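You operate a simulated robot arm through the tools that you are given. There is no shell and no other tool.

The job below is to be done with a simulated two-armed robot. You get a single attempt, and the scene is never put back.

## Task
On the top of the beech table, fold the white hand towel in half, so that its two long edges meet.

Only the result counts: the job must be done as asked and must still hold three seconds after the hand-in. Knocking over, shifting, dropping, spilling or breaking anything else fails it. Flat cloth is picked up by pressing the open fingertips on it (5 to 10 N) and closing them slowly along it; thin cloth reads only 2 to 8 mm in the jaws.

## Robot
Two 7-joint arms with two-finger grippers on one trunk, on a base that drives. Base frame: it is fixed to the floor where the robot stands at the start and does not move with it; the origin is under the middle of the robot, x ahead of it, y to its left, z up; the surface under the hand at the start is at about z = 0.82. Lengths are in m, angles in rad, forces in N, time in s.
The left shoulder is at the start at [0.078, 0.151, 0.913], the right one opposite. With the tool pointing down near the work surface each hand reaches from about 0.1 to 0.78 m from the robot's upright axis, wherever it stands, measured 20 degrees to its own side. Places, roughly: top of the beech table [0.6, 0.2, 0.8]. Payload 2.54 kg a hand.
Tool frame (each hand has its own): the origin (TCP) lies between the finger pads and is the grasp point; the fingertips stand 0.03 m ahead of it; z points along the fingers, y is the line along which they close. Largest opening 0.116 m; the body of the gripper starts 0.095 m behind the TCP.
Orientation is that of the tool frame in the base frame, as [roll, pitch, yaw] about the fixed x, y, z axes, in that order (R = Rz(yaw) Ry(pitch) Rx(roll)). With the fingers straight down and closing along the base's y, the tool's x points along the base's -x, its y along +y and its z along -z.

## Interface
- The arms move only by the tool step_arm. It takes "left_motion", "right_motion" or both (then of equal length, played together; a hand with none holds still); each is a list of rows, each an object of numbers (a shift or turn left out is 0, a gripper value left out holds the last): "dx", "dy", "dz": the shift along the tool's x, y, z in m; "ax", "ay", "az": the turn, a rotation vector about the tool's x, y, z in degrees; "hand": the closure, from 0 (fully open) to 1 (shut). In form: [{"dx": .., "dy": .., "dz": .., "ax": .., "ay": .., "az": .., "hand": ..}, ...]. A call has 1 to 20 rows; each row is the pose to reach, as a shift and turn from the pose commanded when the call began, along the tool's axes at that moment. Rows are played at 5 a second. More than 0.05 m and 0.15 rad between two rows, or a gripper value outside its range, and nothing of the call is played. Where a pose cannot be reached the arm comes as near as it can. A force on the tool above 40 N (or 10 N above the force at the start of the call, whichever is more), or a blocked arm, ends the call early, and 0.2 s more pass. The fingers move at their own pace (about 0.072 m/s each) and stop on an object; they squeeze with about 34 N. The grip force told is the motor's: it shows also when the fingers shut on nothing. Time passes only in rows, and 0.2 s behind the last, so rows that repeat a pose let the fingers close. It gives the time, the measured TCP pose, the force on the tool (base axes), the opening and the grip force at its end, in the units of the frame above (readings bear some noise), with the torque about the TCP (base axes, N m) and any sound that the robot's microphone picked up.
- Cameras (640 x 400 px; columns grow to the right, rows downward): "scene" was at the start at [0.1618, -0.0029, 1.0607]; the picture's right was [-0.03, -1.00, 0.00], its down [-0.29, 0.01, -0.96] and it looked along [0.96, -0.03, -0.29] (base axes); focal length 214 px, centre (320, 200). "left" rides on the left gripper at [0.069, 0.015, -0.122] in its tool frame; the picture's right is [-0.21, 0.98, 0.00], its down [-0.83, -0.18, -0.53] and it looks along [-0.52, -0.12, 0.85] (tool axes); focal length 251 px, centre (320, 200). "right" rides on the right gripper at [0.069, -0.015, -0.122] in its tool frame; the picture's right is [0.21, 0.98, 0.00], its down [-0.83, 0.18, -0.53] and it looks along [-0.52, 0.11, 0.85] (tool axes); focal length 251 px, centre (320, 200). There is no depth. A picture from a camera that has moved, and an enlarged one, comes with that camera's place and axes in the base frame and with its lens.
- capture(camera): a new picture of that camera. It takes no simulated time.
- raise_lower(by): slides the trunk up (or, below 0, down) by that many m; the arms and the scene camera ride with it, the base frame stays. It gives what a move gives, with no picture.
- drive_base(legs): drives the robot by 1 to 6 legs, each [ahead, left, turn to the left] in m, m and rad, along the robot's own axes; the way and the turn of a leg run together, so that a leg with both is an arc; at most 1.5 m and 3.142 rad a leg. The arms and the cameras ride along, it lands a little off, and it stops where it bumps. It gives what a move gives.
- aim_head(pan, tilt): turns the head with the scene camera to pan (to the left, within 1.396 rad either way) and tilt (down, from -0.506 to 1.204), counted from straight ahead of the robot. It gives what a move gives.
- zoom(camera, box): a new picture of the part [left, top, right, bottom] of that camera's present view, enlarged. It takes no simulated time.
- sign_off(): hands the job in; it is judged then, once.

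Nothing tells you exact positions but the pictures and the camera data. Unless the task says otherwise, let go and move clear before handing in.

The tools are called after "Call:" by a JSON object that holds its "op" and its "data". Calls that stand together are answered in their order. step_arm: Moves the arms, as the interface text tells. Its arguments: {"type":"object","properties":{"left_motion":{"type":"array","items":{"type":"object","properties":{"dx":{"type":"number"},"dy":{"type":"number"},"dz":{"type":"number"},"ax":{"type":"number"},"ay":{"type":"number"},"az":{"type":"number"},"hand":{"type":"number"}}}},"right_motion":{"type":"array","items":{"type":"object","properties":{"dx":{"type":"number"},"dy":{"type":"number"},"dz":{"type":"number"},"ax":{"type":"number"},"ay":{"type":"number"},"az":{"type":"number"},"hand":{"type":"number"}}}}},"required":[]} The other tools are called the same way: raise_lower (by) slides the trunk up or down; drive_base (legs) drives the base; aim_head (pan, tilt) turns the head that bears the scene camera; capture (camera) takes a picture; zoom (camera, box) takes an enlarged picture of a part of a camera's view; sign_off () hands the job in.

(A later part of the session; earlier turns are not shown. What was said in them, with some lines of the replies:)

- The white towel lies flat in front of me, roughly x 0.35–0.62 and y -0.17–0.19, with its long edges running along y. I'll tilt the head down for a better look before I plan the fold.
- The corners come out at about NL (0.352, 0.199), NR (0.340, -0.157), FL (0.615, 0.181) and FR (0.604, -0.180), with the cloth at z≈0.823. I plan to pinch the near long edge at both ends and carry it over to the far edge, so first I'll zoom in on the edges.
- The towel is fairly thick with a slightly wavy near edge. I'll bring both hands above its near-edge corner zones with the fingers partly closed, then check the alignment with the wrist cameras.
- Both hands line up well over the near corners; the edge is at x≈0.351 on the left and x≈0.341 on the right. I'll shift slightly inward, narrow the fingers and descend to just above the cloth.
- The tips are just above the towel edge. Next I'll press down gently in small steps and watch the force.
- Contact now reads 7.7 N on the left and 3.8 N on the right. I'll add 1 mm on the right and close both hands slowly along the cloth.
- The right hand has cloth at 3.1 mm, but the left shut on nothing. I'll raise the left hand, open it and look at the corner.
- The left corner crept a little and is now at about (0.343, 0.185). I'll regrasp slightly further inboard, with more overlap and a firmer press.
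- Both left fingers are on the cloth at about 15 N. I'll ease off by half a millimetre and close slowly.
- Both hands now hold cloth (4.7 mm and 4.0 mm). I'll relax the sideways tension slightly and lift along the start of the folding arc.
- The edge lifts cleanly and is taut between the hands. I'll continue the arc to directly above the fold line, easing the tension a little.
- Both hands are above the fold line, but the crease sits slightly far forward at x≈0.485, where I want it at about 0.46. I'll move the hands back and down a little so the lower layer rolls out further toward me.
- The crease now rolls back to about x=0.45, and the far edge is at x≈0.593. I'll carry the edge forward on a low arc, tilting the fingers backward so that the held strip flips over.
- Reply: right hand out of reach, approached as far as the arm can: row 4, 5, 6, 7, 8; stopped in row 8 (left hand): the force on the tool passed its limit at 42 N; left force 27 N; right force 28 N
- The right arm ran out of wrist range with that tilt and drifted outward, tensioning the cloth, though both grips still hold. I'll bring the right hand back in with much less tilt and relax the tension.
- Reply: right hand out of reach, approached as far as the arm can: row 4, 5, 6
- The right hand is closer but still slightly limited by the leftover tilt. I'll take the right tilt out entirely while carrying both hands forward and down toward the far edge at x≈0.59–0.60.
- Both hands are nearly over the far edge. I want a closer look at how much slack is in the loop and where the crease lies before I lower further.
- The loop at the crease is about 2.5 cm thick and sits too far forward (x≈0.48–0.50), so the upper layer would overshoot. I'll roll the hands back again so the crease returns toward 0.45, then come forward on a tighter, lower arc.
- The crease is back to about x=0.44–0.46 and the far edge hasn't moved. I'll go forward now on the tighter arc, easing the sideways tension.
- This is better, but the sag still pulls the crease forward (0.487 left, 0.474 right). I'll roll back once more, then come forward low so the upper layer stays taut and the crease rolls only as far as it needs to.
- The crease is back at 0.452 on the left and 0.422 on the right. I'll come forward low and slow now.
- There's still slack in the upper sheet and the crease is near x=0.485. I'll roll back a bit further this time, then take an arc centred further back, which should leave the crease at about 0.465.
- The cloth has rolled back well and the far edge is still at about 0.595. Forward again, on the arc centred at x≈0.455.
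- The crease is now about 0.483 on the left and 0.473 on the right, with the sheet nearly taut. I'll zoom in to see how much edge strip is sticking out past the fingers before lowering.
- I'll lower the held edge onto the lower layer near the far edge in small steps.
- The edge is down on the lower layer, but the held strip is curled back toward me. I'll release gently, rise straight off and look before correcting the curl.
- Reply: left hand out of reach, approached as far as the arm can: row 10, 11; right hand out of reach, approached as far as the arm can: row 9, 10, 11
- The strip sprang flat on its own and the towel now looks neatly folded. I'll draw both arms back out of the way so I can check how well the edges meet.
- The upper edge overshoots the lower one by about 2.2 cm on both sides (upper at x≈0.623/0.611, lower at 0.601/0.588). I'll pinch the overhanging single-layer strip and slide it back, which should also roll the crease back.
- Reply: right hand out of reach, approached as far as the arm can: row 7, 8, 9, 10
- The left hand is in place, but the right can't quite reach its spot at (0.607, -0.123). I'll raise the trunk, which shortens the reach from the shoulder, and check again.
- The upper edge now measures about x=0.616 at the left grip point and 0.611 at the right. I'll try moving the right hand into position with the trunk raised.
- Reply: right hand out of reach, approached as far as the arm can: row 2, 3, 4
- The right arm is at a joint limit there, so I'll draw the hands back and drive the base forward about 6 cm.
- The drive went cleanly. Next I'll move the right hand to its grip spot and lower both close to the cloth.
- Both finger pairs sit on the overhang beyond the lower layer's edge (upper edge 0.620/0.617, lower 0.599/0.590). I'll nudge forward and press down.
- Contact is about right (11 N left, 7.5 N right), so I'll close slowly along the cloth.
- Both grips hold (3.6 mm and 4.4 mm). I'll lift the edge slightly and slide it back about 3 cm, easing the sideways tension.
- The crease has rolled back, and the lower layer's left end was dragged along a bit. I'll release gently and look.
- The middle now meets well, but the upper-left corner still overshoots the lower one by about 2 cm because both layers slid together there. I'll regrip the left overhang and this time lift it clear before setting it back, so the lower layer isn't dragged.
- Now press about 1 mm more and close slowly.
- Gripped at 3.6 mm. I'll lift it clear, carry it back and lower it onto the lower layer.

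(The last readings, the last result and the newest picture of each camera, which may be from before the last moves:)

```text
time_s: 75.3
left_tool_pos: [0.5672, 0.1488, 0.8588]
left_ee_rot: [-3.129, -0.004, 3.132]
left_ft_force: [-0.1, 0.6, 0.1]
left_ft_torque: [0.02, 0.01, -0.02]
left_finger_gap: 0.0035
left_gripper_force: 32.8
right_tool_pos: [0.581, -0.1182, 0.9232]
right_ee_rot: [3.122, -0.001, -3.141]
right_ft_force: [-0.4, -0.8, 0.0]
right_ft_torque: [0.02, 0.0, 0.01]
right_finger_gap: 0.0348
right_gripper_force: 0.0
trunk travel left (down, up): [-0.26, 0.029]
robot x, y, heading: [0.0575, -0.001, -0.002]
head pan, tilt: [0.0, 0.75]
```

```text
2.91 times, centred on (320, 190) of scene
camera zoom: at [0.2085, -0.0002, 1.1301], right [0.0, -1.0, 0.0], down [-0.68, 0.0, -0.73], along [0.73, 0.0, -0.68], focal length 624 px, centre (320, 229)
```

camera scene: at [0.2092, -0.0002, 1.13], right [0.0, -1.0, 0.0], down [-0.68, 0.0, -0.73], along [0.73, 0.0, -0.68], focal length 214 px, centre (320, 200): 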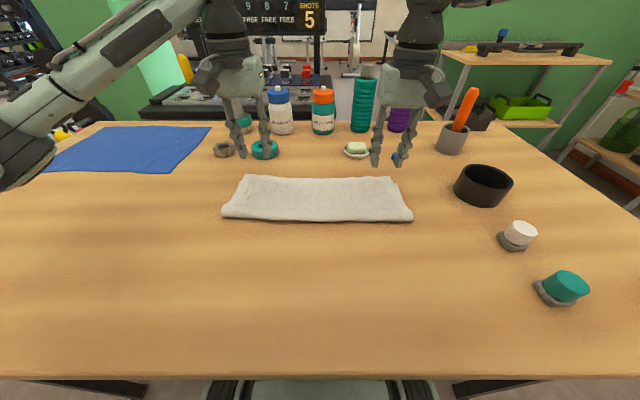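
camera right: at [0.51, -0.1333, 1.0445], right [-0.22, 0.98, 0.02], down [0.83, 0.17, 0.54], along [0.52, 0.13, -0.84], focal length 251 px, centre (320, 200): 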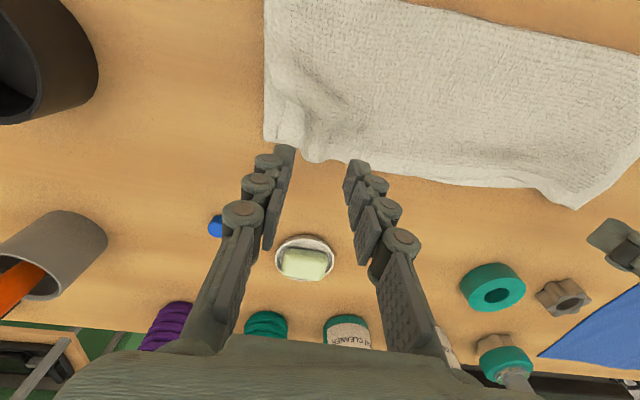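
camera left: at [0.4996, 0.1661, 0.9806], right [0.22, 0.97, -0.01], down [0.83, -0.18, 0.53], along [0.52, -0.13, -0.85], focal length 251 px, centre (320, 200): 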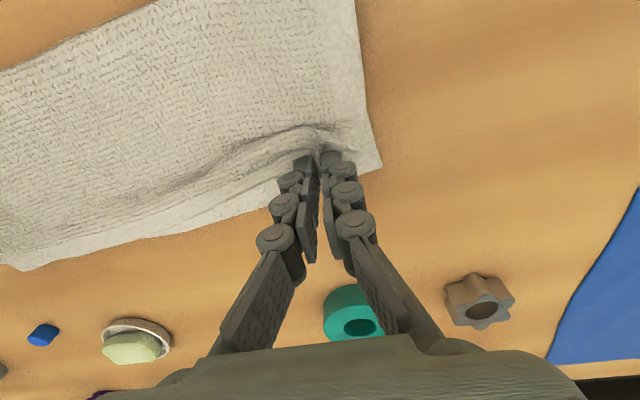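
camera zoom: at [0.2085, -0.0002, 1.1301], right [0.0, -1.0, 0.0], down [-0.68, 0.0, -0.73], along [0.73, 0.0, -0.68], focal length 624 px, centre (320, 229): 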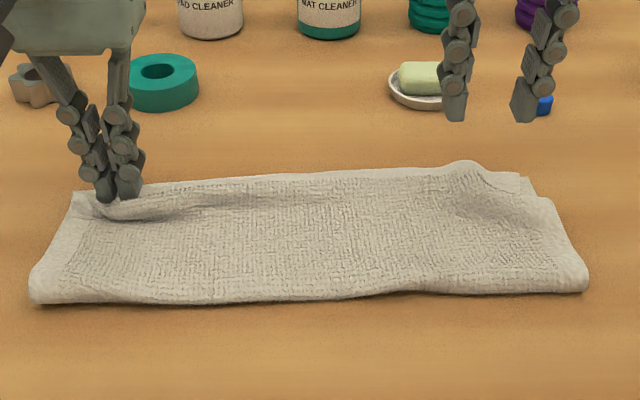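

The lower corner stayed put at 0.579 and the upper edge is at about 0.572. I'll release and look.

Call:
{"op": "step_arm", "data": {"left_motion": [{"dx": -0.004, "dz": 0.001}, {"dx": -0.004, "dz": 0.002, "hand": 0.96}, {"dx": -0.004, "dz": 0.002, "hand": 0.92}, {"dx": -0.004, "dz": 0.002, "hand": 0.88}, {"dx": -0.004, "dz": 0.002, "hand": 0.84}, {"dx": -0.004, "dz": 0.002, "hand": 0.8}, {"dx": -0.004, "dz": 0.002, "hand": 0.76}, {"dx": -0.004, "dz": -0.01}, {"dx": -0.004, "dz": -0.03}, {"dx": -0.004, "dz": -0.05}, {"dx": -0.004, "dz": -0.07}]}}

Call:
{"op": "zoom", "data": {"camera": "left", "box": [0, 50, 400, 250]}}

Call:
{"op": "zoom", "data": {"camera": "scene", "box": [210, 140, 430, 240]}}

Call:
{"op": "capture", "data": {"camera": "right"}}

```text
time_s: 77.7
left_tool_pos: [0.5722, 0.1497, 0.9287]
left_ee_rot: [-3.127, -0.004, 3.132]
left_ft_force: [0.4, -0.6, 0.5]
left_ft_torque: [-0.03, -0.02, 0.01]
left_finger_gap: 0.0279
left_gripper_force: 0.1
right_tool_pos: [0.5791, -0.1167, 0.9234]
right_ee_rot: [3.122, 0.002, 3.141]
right_ft_force: [0.7, 0.2, 0.2]
right_ft_torque: [0.02, 0.0, -0.02]
right_finger_gap: 0.035
right_gripper_force: 0.0
trunk travel left (down, up): [-0.26, 0.029]
robot x, y, heading: [0.0609, -0.0012, -0.004]
head pan, tilt: [0.0, 0.75]
```

```text
1.60 times, centred on (200, 150) of left
camera zoom: at [0.5037, 0.1672, 1.0508], right [0.22, 0.97, -0.01], down [0.83, -0.18, 0.53], along [0.52, -0.13, -0.85], focal length 402 px, centre (512, 280)
```

zoom: 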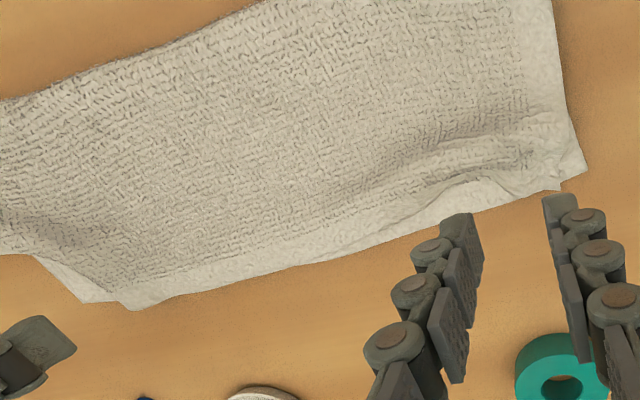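

```text
2.91 times, centred on (320, 190) of scene
camera zoom: at [0.2084, -0.0003, 1.1301], right [0.0, -1.0, 0.0], down [-0.68, 0.0, -0.73], along [0.73, 0.0, -0.68], focal length 624 px, centre (320, 229)
```

zoom: 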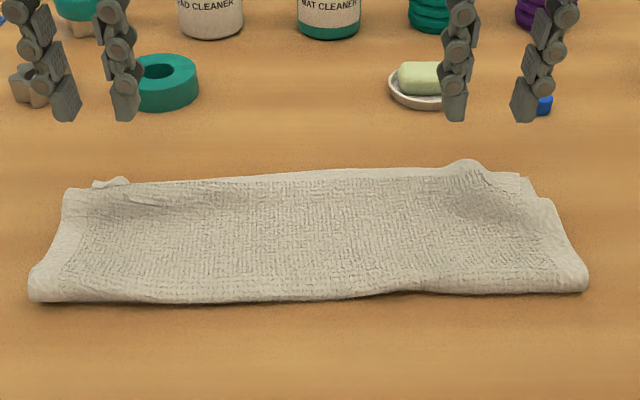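

```text
taken
camera right: at [0.5103, -0.1333, 1.0442], right [-0.22, 0.98, 0.02], down [0.83, 0.17, 0.54], along [0.52, 0.13, -0.84], focal length 251 px, centre (320, 200)
```

right: 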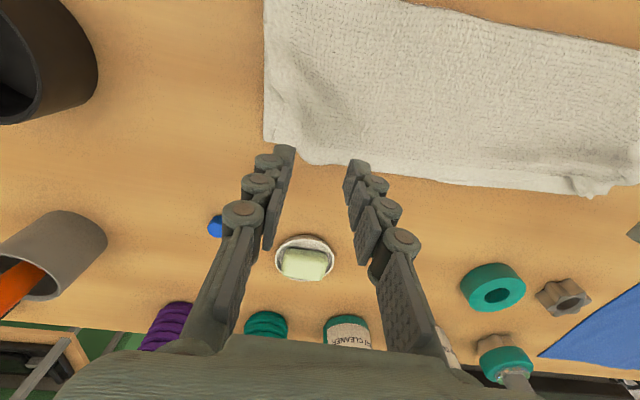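

Call:
{"op": "zoom", "data": {"camera": "right", "box": [240, 80, 400, 180]}}

Call:
{"op": "zoom", "data": {"camera": "right", "box": [440, 80, 640, 210]}}

Call:
{"op": "zoom", "data": {"camera": "left", "box": [240, 80, 400, 180]}}

Call:
{"op": "zoom", "data": {"camera": "left", "box": [0, 150, 200, 260]}}

```text
4.00 times, centred on (320, 130) of right
camera zoom: at [0.5103, -0.1333, 1.0442], right [-0.22, 0.98, 0.02], down [0.83, 0.17, 0.54], along [0.52, 0.13, -0.84], focal length 1006 px, centre (320, 480)
```

zoom: 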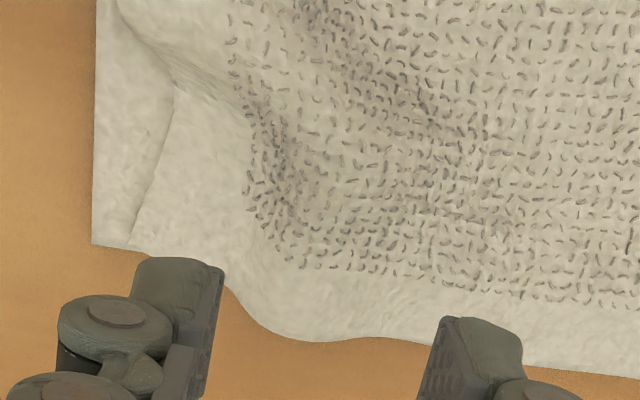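

```text
3.08 times, centred on (540, 145) of right
camera zoom: at [0.5103, -0.1333, 1.0442], right [-0.22, 0.98, 0.02], down [0.83, 0.17, 0.54], along [0.52, 0.13, -0.84], focal length 774 px, centre (-357, 369)
```

zoom: 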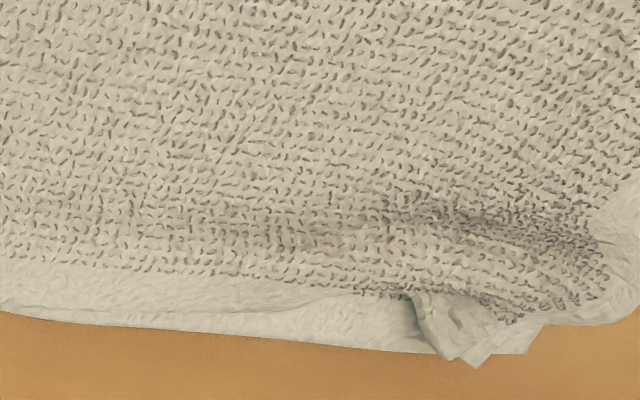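

```text
4.00 times, centred on (320, 130) of left
camera zoom: at [0.5037, 0.1672, 1.0508], right [0.22, 0.97, -0.01], down [0.83, -0.18, 0.53], along [0.52, -0.13, -0.85], focal length 1006 px, centre (320, 480)
```

zoom: 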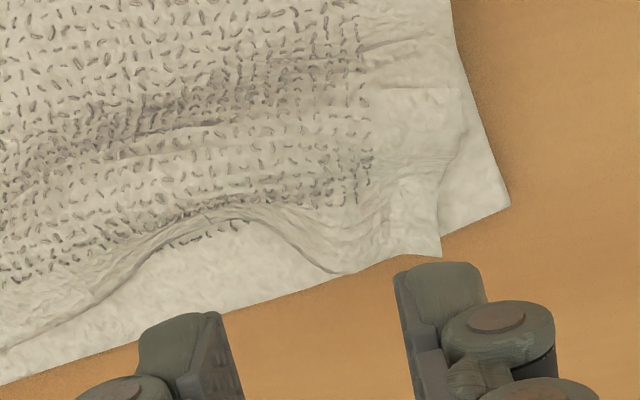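

```text
3.20 times, centred on (100, 205) of left
camera zoom: at [0.5037, 0.1672, 1.0508], right [0.22, 0.97, -0.01], down [0.83, -0.18, 0.53], along [0.52, -0.13, -0.85], focal length 805 px, centre (1024, 184)
```

zoom: 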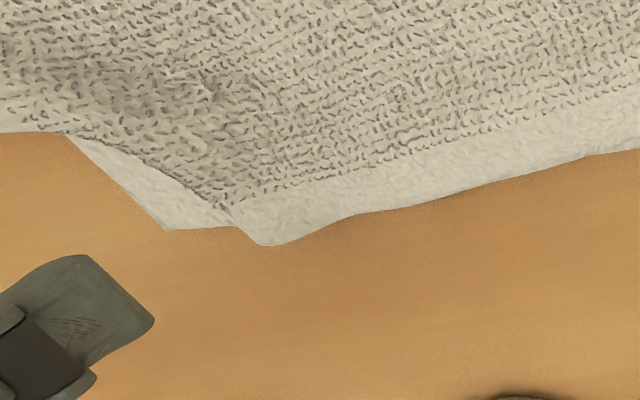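

The right and middle now match within about 1 cm. On the left the upper hem has a small arch (set back about 2–3 cm near y≈0.125) where it was bunched, so I'll press lightly on either side of it and spread the fingers to smooth it out.

Call:
{"op": "step_arm", "data": {"left_motion": [{"dy": -0.007, "dz": 0.015, "hand": 0.612}, {"dy": -0.014, "dz": 0.03}, {"dy": -0.0217, "dz": 0.045}, {"dy": -0.0217, "dz": 0.058}, {"dy": -0.0217, "dz": 0.065}, {"dy": -0.0217, "dz": 0.069}, {"dy": -0.0217, "dz": 0.071}, {"dy": -0.0217, "dz": 0.071}]}}

Call:
{"op": "capture", "data": {"camera": "left"}}

```text
time_s: 79.5
left_tool_pos: [0.5724, 0.1262, 0.8574]
left_ee_rot: [-3.128, -0.002, 3.132]
left_ft_force: [0.6, 0.3, 1.5]
left_ft_torque: [0.03, 0.06, -0.03]
left_finger_gap: 0.0452
left_gripper_force: 0.0
right_tool_pos: [0.5798, -0.1167, 0.923]
right_ee_rot: [3.122, 0.0, -3.14]
right_ft_force: [1.2, 0.3, -0.1]
right_ft_torque: [-0.02, -0.02, 0.01]
right_finger_gap: 0.0347
right_gripper_force: 0.0
trunk travel left (down, up): [-0.26, 0.029]
robot x, y, heading: [0.0561, -0.0024, 0.001]
head pan, tilt: [0.0, 0.75]
```

```text
taken
camera left: at [0.5039, 0.1439, 0.9802], right [0.22, 0.97, -0.01], down [0.83, -0.18, 0.53], along [0.52, -0.13, -0.85], focal length 251 px, centre (320, 200)
```

left: 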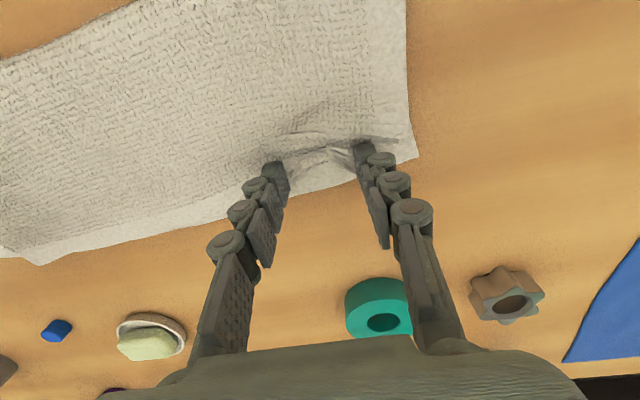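

Call:
{"op": "step_arm", "data": {"left_motion": [{"dz": 0.001}, {"dz": 0.0015, "hand": 0.58}, {"dz": 0.0015, "hand": 0.55}, {"dz": 0.0015, "hand": 0.52}, {"dz": 0.0015, "hand": 0.49}, {"dz": 0.0015, "hand": 0.46}, {"dz": 0.0015, "hand": 0.43}, {"dz": 0.0015, "hand": 0.4}, {"dz": 0.0015, "hand": 0.37}, {"dz": 0.0015, "hand": 0.34}, {"dz": 0.0015, "hand": 0.31}, {"dz": 0.0015, "hand": 0.29}, {"dz": 0.0015, "hand": 0.29}]}}

Call:
{"op": "capture", "data": {"camera": "left"}}

```text
time_s: 82.3
left_tool_pos: [0.5725, 0.1266, 0.8561]
left_ee_rot: [-3.127, -0.003, 3.132]
left_ft_force: [0.0, -0.2, 1.3]
left_ft_torque: [0.02, -0.01, -0.02]
left_finger_gap: 0.0824
left_gripper_force: 0.0
right_tool_pos: [0.5794, -0.1159, 0.9228]
right_ee_rot: [3.122, 0.001, -3.141]
right_ft_force: [-0.9, 0.2, -0.3]
right_ft_torque: [-0.05, -0.01, 0.02]
right_finger_gap: 0.0347
right_gripper_force: 0.0
trunk travel left (down, up): [-0.26, 0.029]
robot x, y, heading: [0.0597, 0.004, 0.001]
head pan, tilt: [0.0, 0.75]
```

```text
taken
camera left: at [0.5039, 0.1441, 0.9785], right [0.22, 0.97, -0.01], down [0.83, -0.18, 0.53], along [0.52, -0.13, -0.85], focal length 251 px, centre (320, 200)
```

left: 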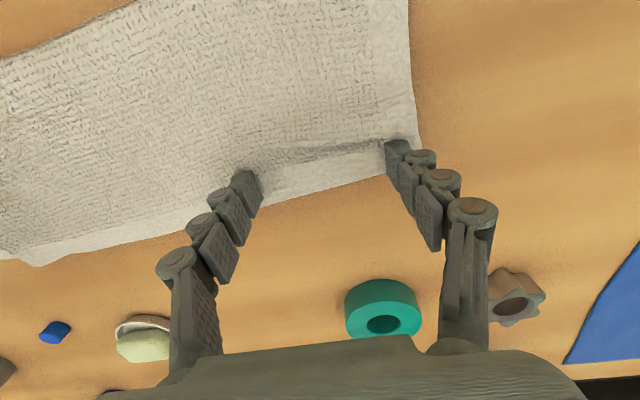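

The arch is gone. I'll lift the hand off and check.

Call:
{"op": "step_arm", "data": {"left_motion": [{"dz": -0.01}, {"dz": -0.025}, {"dz": -0.045}, {"dz": -0.065}, {"dz": -0.075}]}}

Call:
{"op": "zoom", "data": {"camera": "left", "box": [0, 50, 440, 270]}}

Call:
{"op": "zoom", "data": {"camera": "scene", "box": [210, 140, 430, 240]}}

Call:
{"op": "zoom", "data": {"camera": "right", "box": [240, 0, 640, 220]}}

```text
time_s: 83.5
left_tool_pos: [0.5727, 0.1274, 0.9308]
left_ee_rot: [-3.127, -0.004, 3.132]
left_ft_force: [1.4, 0.2, 0.9]
left_ft_torque: [-0.01, -0.04, 0.03]
left_finger_gap: 0.0825
left_gripper_force: 0.0
right_tool_pos: [0.5808, -0.1169, 0.9222]
right_ee_rot: [3.121, -0.001, 3.141]
right_ft_force: [0.9, -0.7, 0.1]
right_ft_torque: [-0.03, 0.03, 0.01]
right_finger_gap: 0.0348
right_gripper_force: 0.1
trunk travel left (down, up): [-0.26, 0.029]
robot x, y, heading: [0.058, -0.0013, 0.0]
head pan, tilt: [0.0, 0.75]
```

```text
1.45 times, centred on (220, 160) of left
camera zoom: at [0.5038, 0.1452, 1.0532], right [0.22, 0.97, -0.01], down [0.83, -0.18, 0.53], along [0.52, -0.13, -0.85], focal length 366 px, centre (466, 258)
```

zoom: 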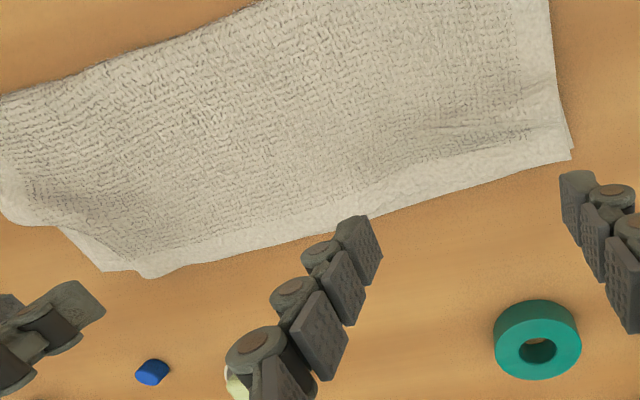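

```text
2.91 times, centred on (320, 190) of scene
camera zoom: at [0.2085, -0.0003, 1.1301], right [0.0, -1.0, 0.0], down [-0.68, 0.0, -0.73], along [0.73, 0.0, -0.68], focal length 624 px, centre (320, 229)
```

zoom: 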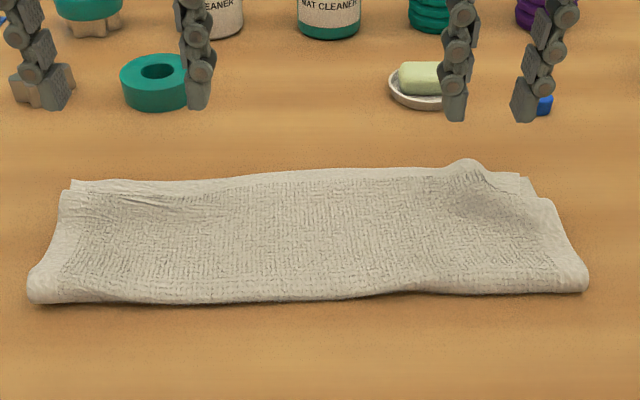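

```text
1.60 times, centred on (440, 110) of right
camera zoom: at [0.5104, -0.1333, 1.0441], right [-0.22, 0.98, 0.02], down [0.83, 0.17, 0.54], along [0.52, 0.13, -0.84], focal length 402 px, centre (128, 344)
```

zoom: 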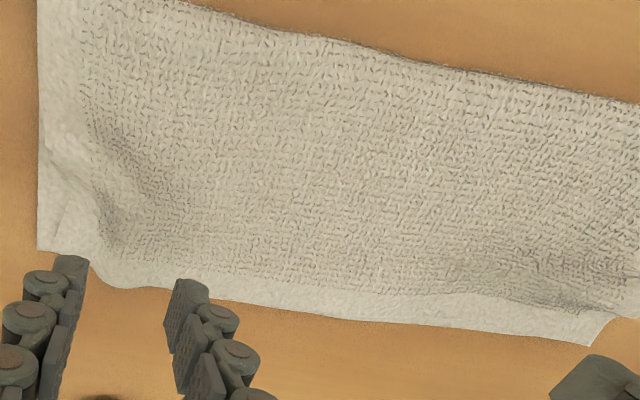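

The left now lies flat and matches very well. I'll do the same smoothing on the right ruffle.

Call:
{"op": "step_arm", "data": {"right_motion": [{"dx": -0.001, "dy": -0.003, "dz": 0.015, "hand": 0.612}, {"dx": -0.002, "dy": -0.006, "dz": 0.03}, {"dx": -0.002, "dy": -0.006, "dz": 0.042}, {"dx": -0.002, "dy": -0.006, "dz": 0.053}, {"dx": -0.002, "dy": -0.006, "dz": 0.06}, {"dx": -0.002, "dy": -0.006, "dz": 0.064}, {"dx": -0.002, "dy": -0.006, "dz": 0.066}, {"dx": -0.002, "dy": -0.006, "dz": 0.066}]}}

Call:
{"op": "capture", "data": {"camera": "right"}}

Call:
{"op": "zoom", "data": {"camera": "left", "box": [240, 80, 420, 200]}}

```text
time_s: 85.3
left_tool_pos: [0.5713, 0.1285, 0.9312]
left_ee_rot: [-3.127, -0.003, 3.131]
left_ft_force: [-0.6, -0.5, 0.6]
left_ft_torque: [0.0, -0.02, 0.0]
left_finger_gap: 0.0823
left_gripper_force: 0.0
right_tool_pos: [0.5804, -0.1221, 0.8563]
right_ee_rot: [3.124, -0.002, 3.141]
right_ft_force: [0.4, -0.7, 3.6]
right_ft_torque: [-0.05, 0.03, 0.03]
right_finger_gap: 0.0452
right_gripper_force: 0.4
trunk travel left (down, up): [-0.26, 0.029]
robot x, y, heading: [0.058, 0.0011, -0.001]
head pan, tilt: [0.0, 0.75]
```

```text
taken
camera right: at [0.5107, -0.1386, 0.9778], right [-0.22, 0.98, 0.02], down [0.83, 0.17, 0.54], along [0.52, 0.13, -0.84], focal length 251 px, centre (320, 200)
```

right: 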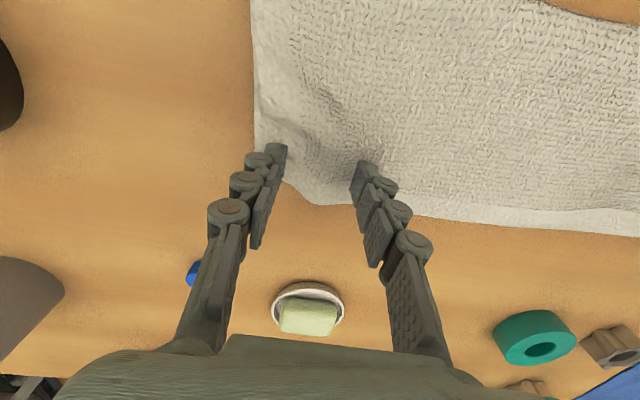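

```text
3.33 times, centred on (330, 140) of left
camera zoom: at [0.5035, 0.1452, 1.0532], right [0.22, 0.97, -0.01], down [0.83, -0.18, 0.53], along [0.52, -0.13, -0.85], focal length 838 px, centre (287, 400)
```

zoom: 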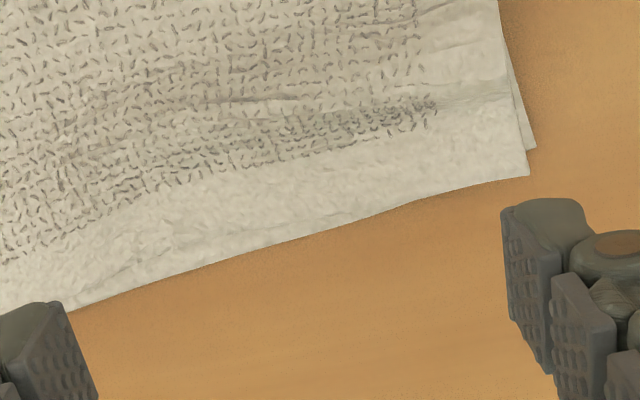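

The left corner is within about 1 cm. Now I'll spread on the right.

Call:
{"op": "step_arm", "data": {"right_motion": [{"dz": 0.0005, "hand": 0.58}, {"dz": 0.0005, "hand": 0.55}, {"dz": 0.0005, "hand": 0.52}, {"dz": 0.0005, "hand": 0.49}, {"dz": 0.0005, "hand": 0.46}, {"dz": 0.0005, "hand": 0.43}, {"dz": 0.0005, "hand": 0.4}, {"dz": 0.0005, "hand": 0.37}, {"dz": 0.0005, "hand": 0.34}, {"dz": 0.0005, "hand": 0.31}, {"dz": 0.0005, "hand": 0.31}, {"dz": -0.01}, {"dz": -0.025}, {"dz": -0.045}, {"dz": -0.065}]}}

Call:
{"op": "capture", "data": {"camera": "right"}}

Call:
{"op": "zoom", "data": {"camera": "right", "box": [240, 60, 420, 180]}}

Call:
{"op": "zoom", "data": {"camera": "scene", "box": [210, 140, 430, 240]}}

```text
time_s: 88.5
left_tool_pos: [0.5713, 0.1278, 0.9304]
left_ee_rot: [-3.128, -0.004, 3.131]
left_ft_force: [0.2, 0.2, 0.3]
left_ft_torque: [-0.01, -0.02, 0.0]
left_finger_gap: 0.0827
left_gripper_force: 0.1
right_tool_pos: [0.5792, -0.1227, 0.9221]
right_ee_rot: [3.121, 0.001, -3.139]
right_ft_force: [0.0, 0.1, 0.6]
right_ft_torque: [0.01, -0.01, 0.0]
right_finger_gap: 0.0801
right_gripper_force: 0.0
trunk travel left (down, up): [-0.26, 0.029]
robot x, y, heading: [0.0575, -0.0002, -0.004]
head pan, tilt: [0.0, 0.75]
```

```text
taken
camera right: at [0.5096, -0.1397, 1.0435], right [-0.22, 0.98, 0.02], down [0.83, 0.17, 0.54], along [0.52, 0.13, -0.84], focal length 251 px, centre (320, 200)
```

right: 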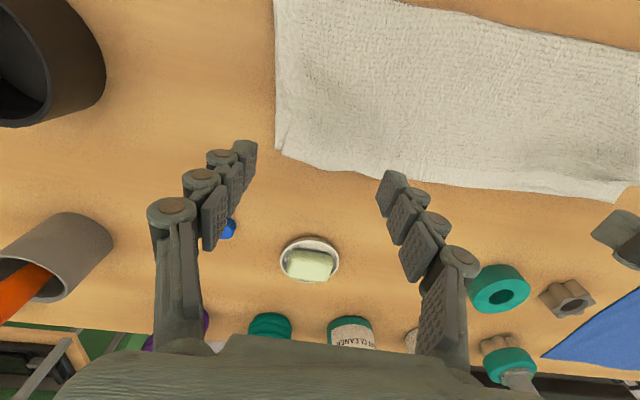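

```text
3.33 times, centred on (330, 120) of right
camera zoom: at [0.5096, -0.1397, 1.0435], right [-0.22, 0.98, 0.02], down [0.83, 0.17, 0.54], along [0.52, 0.13, -0.84], focal length 838 px, centre (287, 467)
```

zoom: 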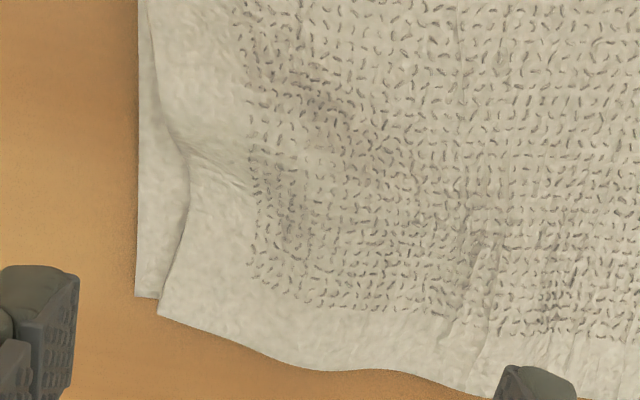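

```text
2.91 times, centred on (320, 190) of scene
camera zoom: at [0.2084, -0.0002, 1.1301], right [0.0, -1.0, 0.0], down [-0.68, 0.0, -0.73], along [0.73, 0.0, -0.68], focal length 624 px, centre (320, 229)
```

zoom: 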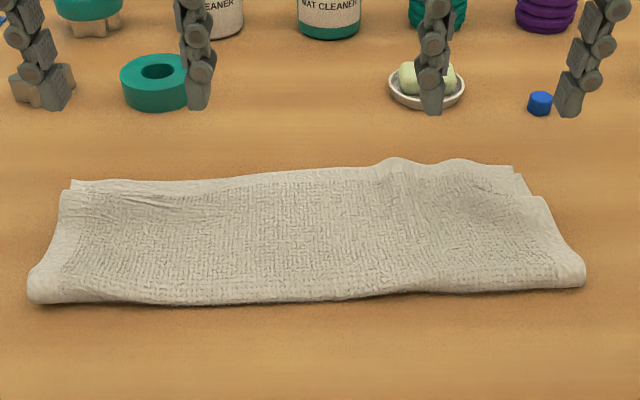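

Both corners now meet within about 1 cm. I'll draw the arms clear and take a final look.

Call:
{"op": "step_arm", "data": {"left_motion": [{"dx": 0.0, "dz": -0.02}, {"dx": 0.02, "dy": 0.005, "dz": -0.03}, {"dx": 0.05, "dy": 0.015, "dz": -0.03}, {"dx": 0.08, "dy": 0.025, "dz": -0.03}, {"dx": 0.11, "dy": 0.035, "dz": -0.03}, {"dx": 0.14, "dy": 0.045, "dz": -0.03}, {"dx": 0.17, "dy": 0.06, "dz": -0.03}, {"dx": 0.2, "dy": 0.08, "dz": -0.03}, {"dx": 0.2, "dy": 0.08, "dz": -0.03}], "right_motion": [{"dx": 0.0, "dz": -0.02}, {"dx": 0.02, "dy": -0.005, "dz": -0.03}, {"dx": 0.05, "dy": -0.015, "dz": -0.03}, {"dx": 0.08, "dy": -0.025, "dz": -0.03}, {"dx": 0.11, "dy": -0.035, "dz": -0.03}, {"dx": 0.14, "dy": -0.045, "dz": -0.03}, {"dx": 0.17, "dy": -0.06, "dz": -0.03}, {"dx": 0.2, "dy": -0.07, "dz": -0.03}, {"dx": 0.2, "dy": -0.07, "dz": -0.03}]}}

Call:
{"op": "capture", "data": {"camera": "scene"}}

Call:
{"op": "zoom", "data": {"camera": "scene", "box": [210, 140, 430, 240]}}

Call:
{"op": "capture", "data": {"camera": "left"}}

Call:
{"op": "capture", "data": {"camera": "right"}}

```text
time_s: 90.5
left_tool_pos: [0.3723, 0.2092, 0.9605]
left_ee_rot: [-3.128, -0.003, 3.131]
left_ft_force: [0.2, -0.2, 0.5]
left_ft_torque: [-0.04, -0.02, -0.01]
left_finger_gap: 0.0824
left_gripper_force: 0.1
right_tool_pos: [0.3793, -0.1933, 0.9496]
right_ee_rot: [3.122, -0.002, -3.14]
right_ft_force: [-0.2, 0.3, -0.4]
right_ft_torque: [0.01, 0.02, -0.01]
right_finger_gap: 0.0799
right_gripper_force: 0.1
trunk travel left (down, up): [-0.26, 0.029]
robot x, y, heading: [0.0578, -0.0001, 0.003]
head pan, tilt: [0.0, 0.75]
```

```text
taken
camera scene: at [0.2088, -0.0003, 1.13], right [0.0, -1.0, 0.0], down [-0.68, 0.0, -0.73], along [0.73, 0.0, -0.68], focal length 214 px, centre (320, 200)
```

scene: 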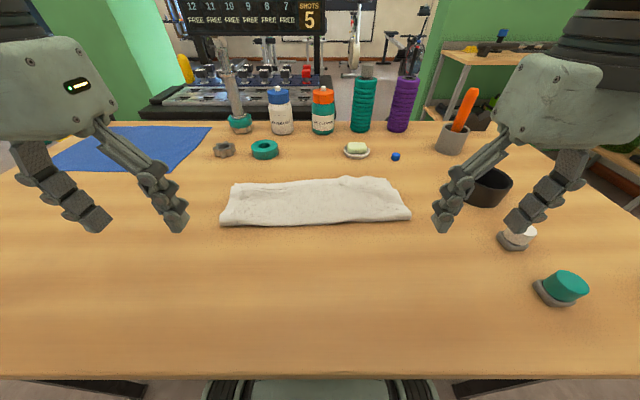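

```text
2.91 times, centred on (320, 190) of scene
camera zoom: at [0.2088, -0.0003, 1.13], right [0.0, -1.0, 0.0], down [-0.68, 0.0, -0.73], along [0.73, 0.0, -0.68], focal length 624 px, centre (320, 229)
```

zoom: 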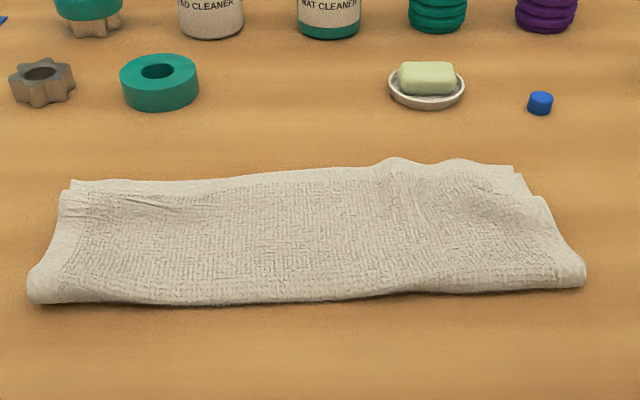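

```text
taken
camera left: at [0.3035, 0.226, 1.0824], right [0.22, 0.97, -0.01], down [0.83, -0.18, 0.53], along [0.52, -0.13, -0.85], focal length 251 px, centre (320, 200)
```

left: 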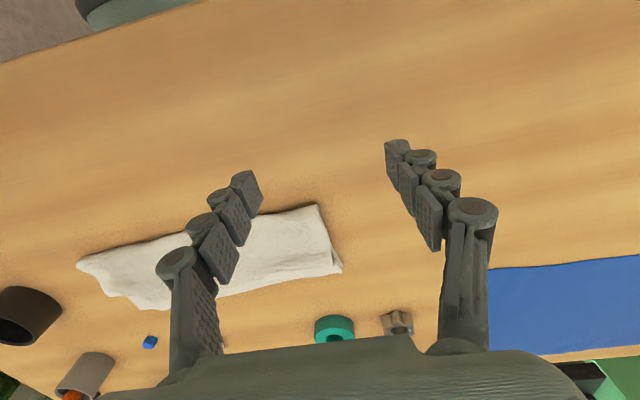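

```text
taken
camera right: at [0.311, -0.2097, 1.0701], right [-0.21, 0.98, 0.02], down [0.83, 0.17, 0.54], along [0.52, 0.13, -0.84], focal length 251 px, centre (320, 200)
```

right: 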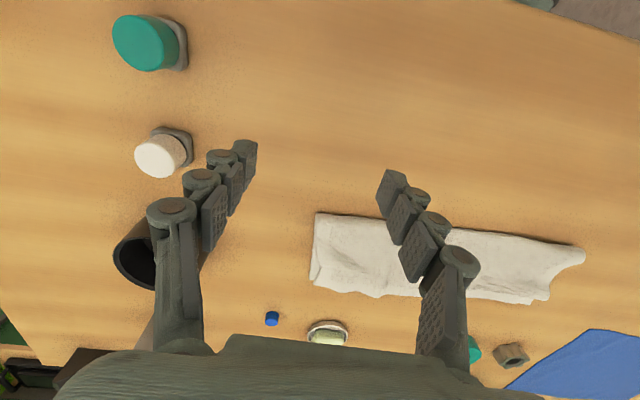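

Call:
{"op": "zoom", "data": {"camera": "right", "box": [300, 200, 420, 310]}}

Call:
{"op": "zoom", "data": {"camera": "left", "box": [70, 190, 230, 320]}}

Call:
{"op": "zoom", "data": {"camera": "scene", "box": [320, 165, 420, 235]}}

```text
3.64 times, centred on (360, 255) of right
camera zoom: at [0.311, -0.2097, 1.0701], right [-0.21, 0.98, 0.02], down [0.83, 0.17, 0.54], along [0.52, 0.13, -0.84], focal length 914 px, centre (174, 0)
```

zoom: 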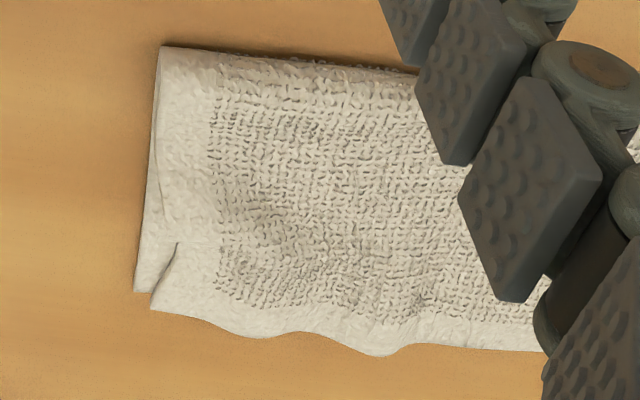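

```text
3.08 times, centred on (150, 255) of left
camera zoom: at [0.3035, 0.226, 1.0824], right [0.22, 0.97, -0.01], down [0.83, -0.18, 0.53], along [0.52, -0.13, -0.85], focal length 774 px, centre (843, 31)
```

zoom: 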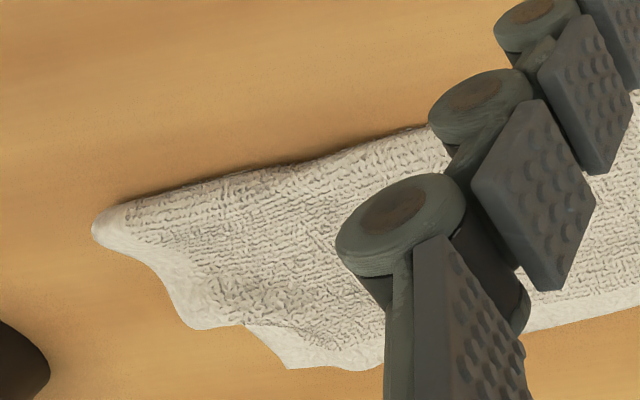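

```text
5.71 times, centred on (370, 200) of scene
camera zoom: at [0.2088, -0.0003, 1.13], right [0.0, -1.0, 0.0], down [-0.68, 0.0, -0.73], along [0.73, 0.0, -0.68], focal length 1226 px, centre (34, 200)
```

zoom: 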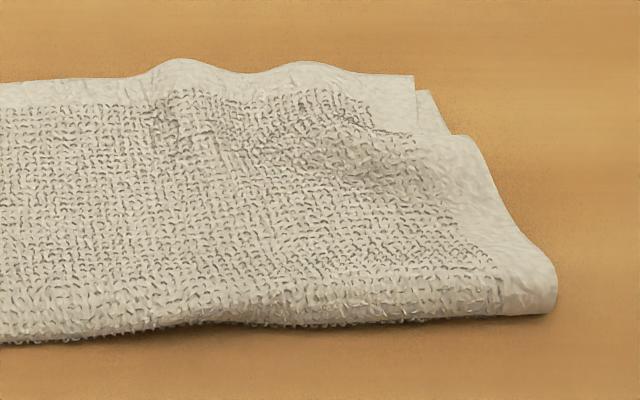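

The towel is folded in half on the table: its long edges meet to within about 1–1.5 cm, with only small ripples left. Nothing else was moved and both hands are clear, so I'm handing in.

Call:
{"op": "sign_off", "data": {}}

```text
The job is handed in.
```

The white towel is folded in half on the beech table, and I've handed the job in. No verdict came back, so I don't know yet whether it passed.

- **Fit:** the two long edges meet to within about 1–1.5 cm, judging from the camera pictures. The left and right corners are within about 1 cm.
- **Flaws:** a few small ripples remain along the edge on the right side. The crease is a soft roll about 2.5 cm thick, because I didn't press it flat.
- **Other objects:** nothing else on the table looked shifted or knocked over in the final pictures. Both hands had let go and were clear before I handed in.

I raised the trunk 11 cm and drove the base forward about 6 cm so the right arm could reach. I left both there.
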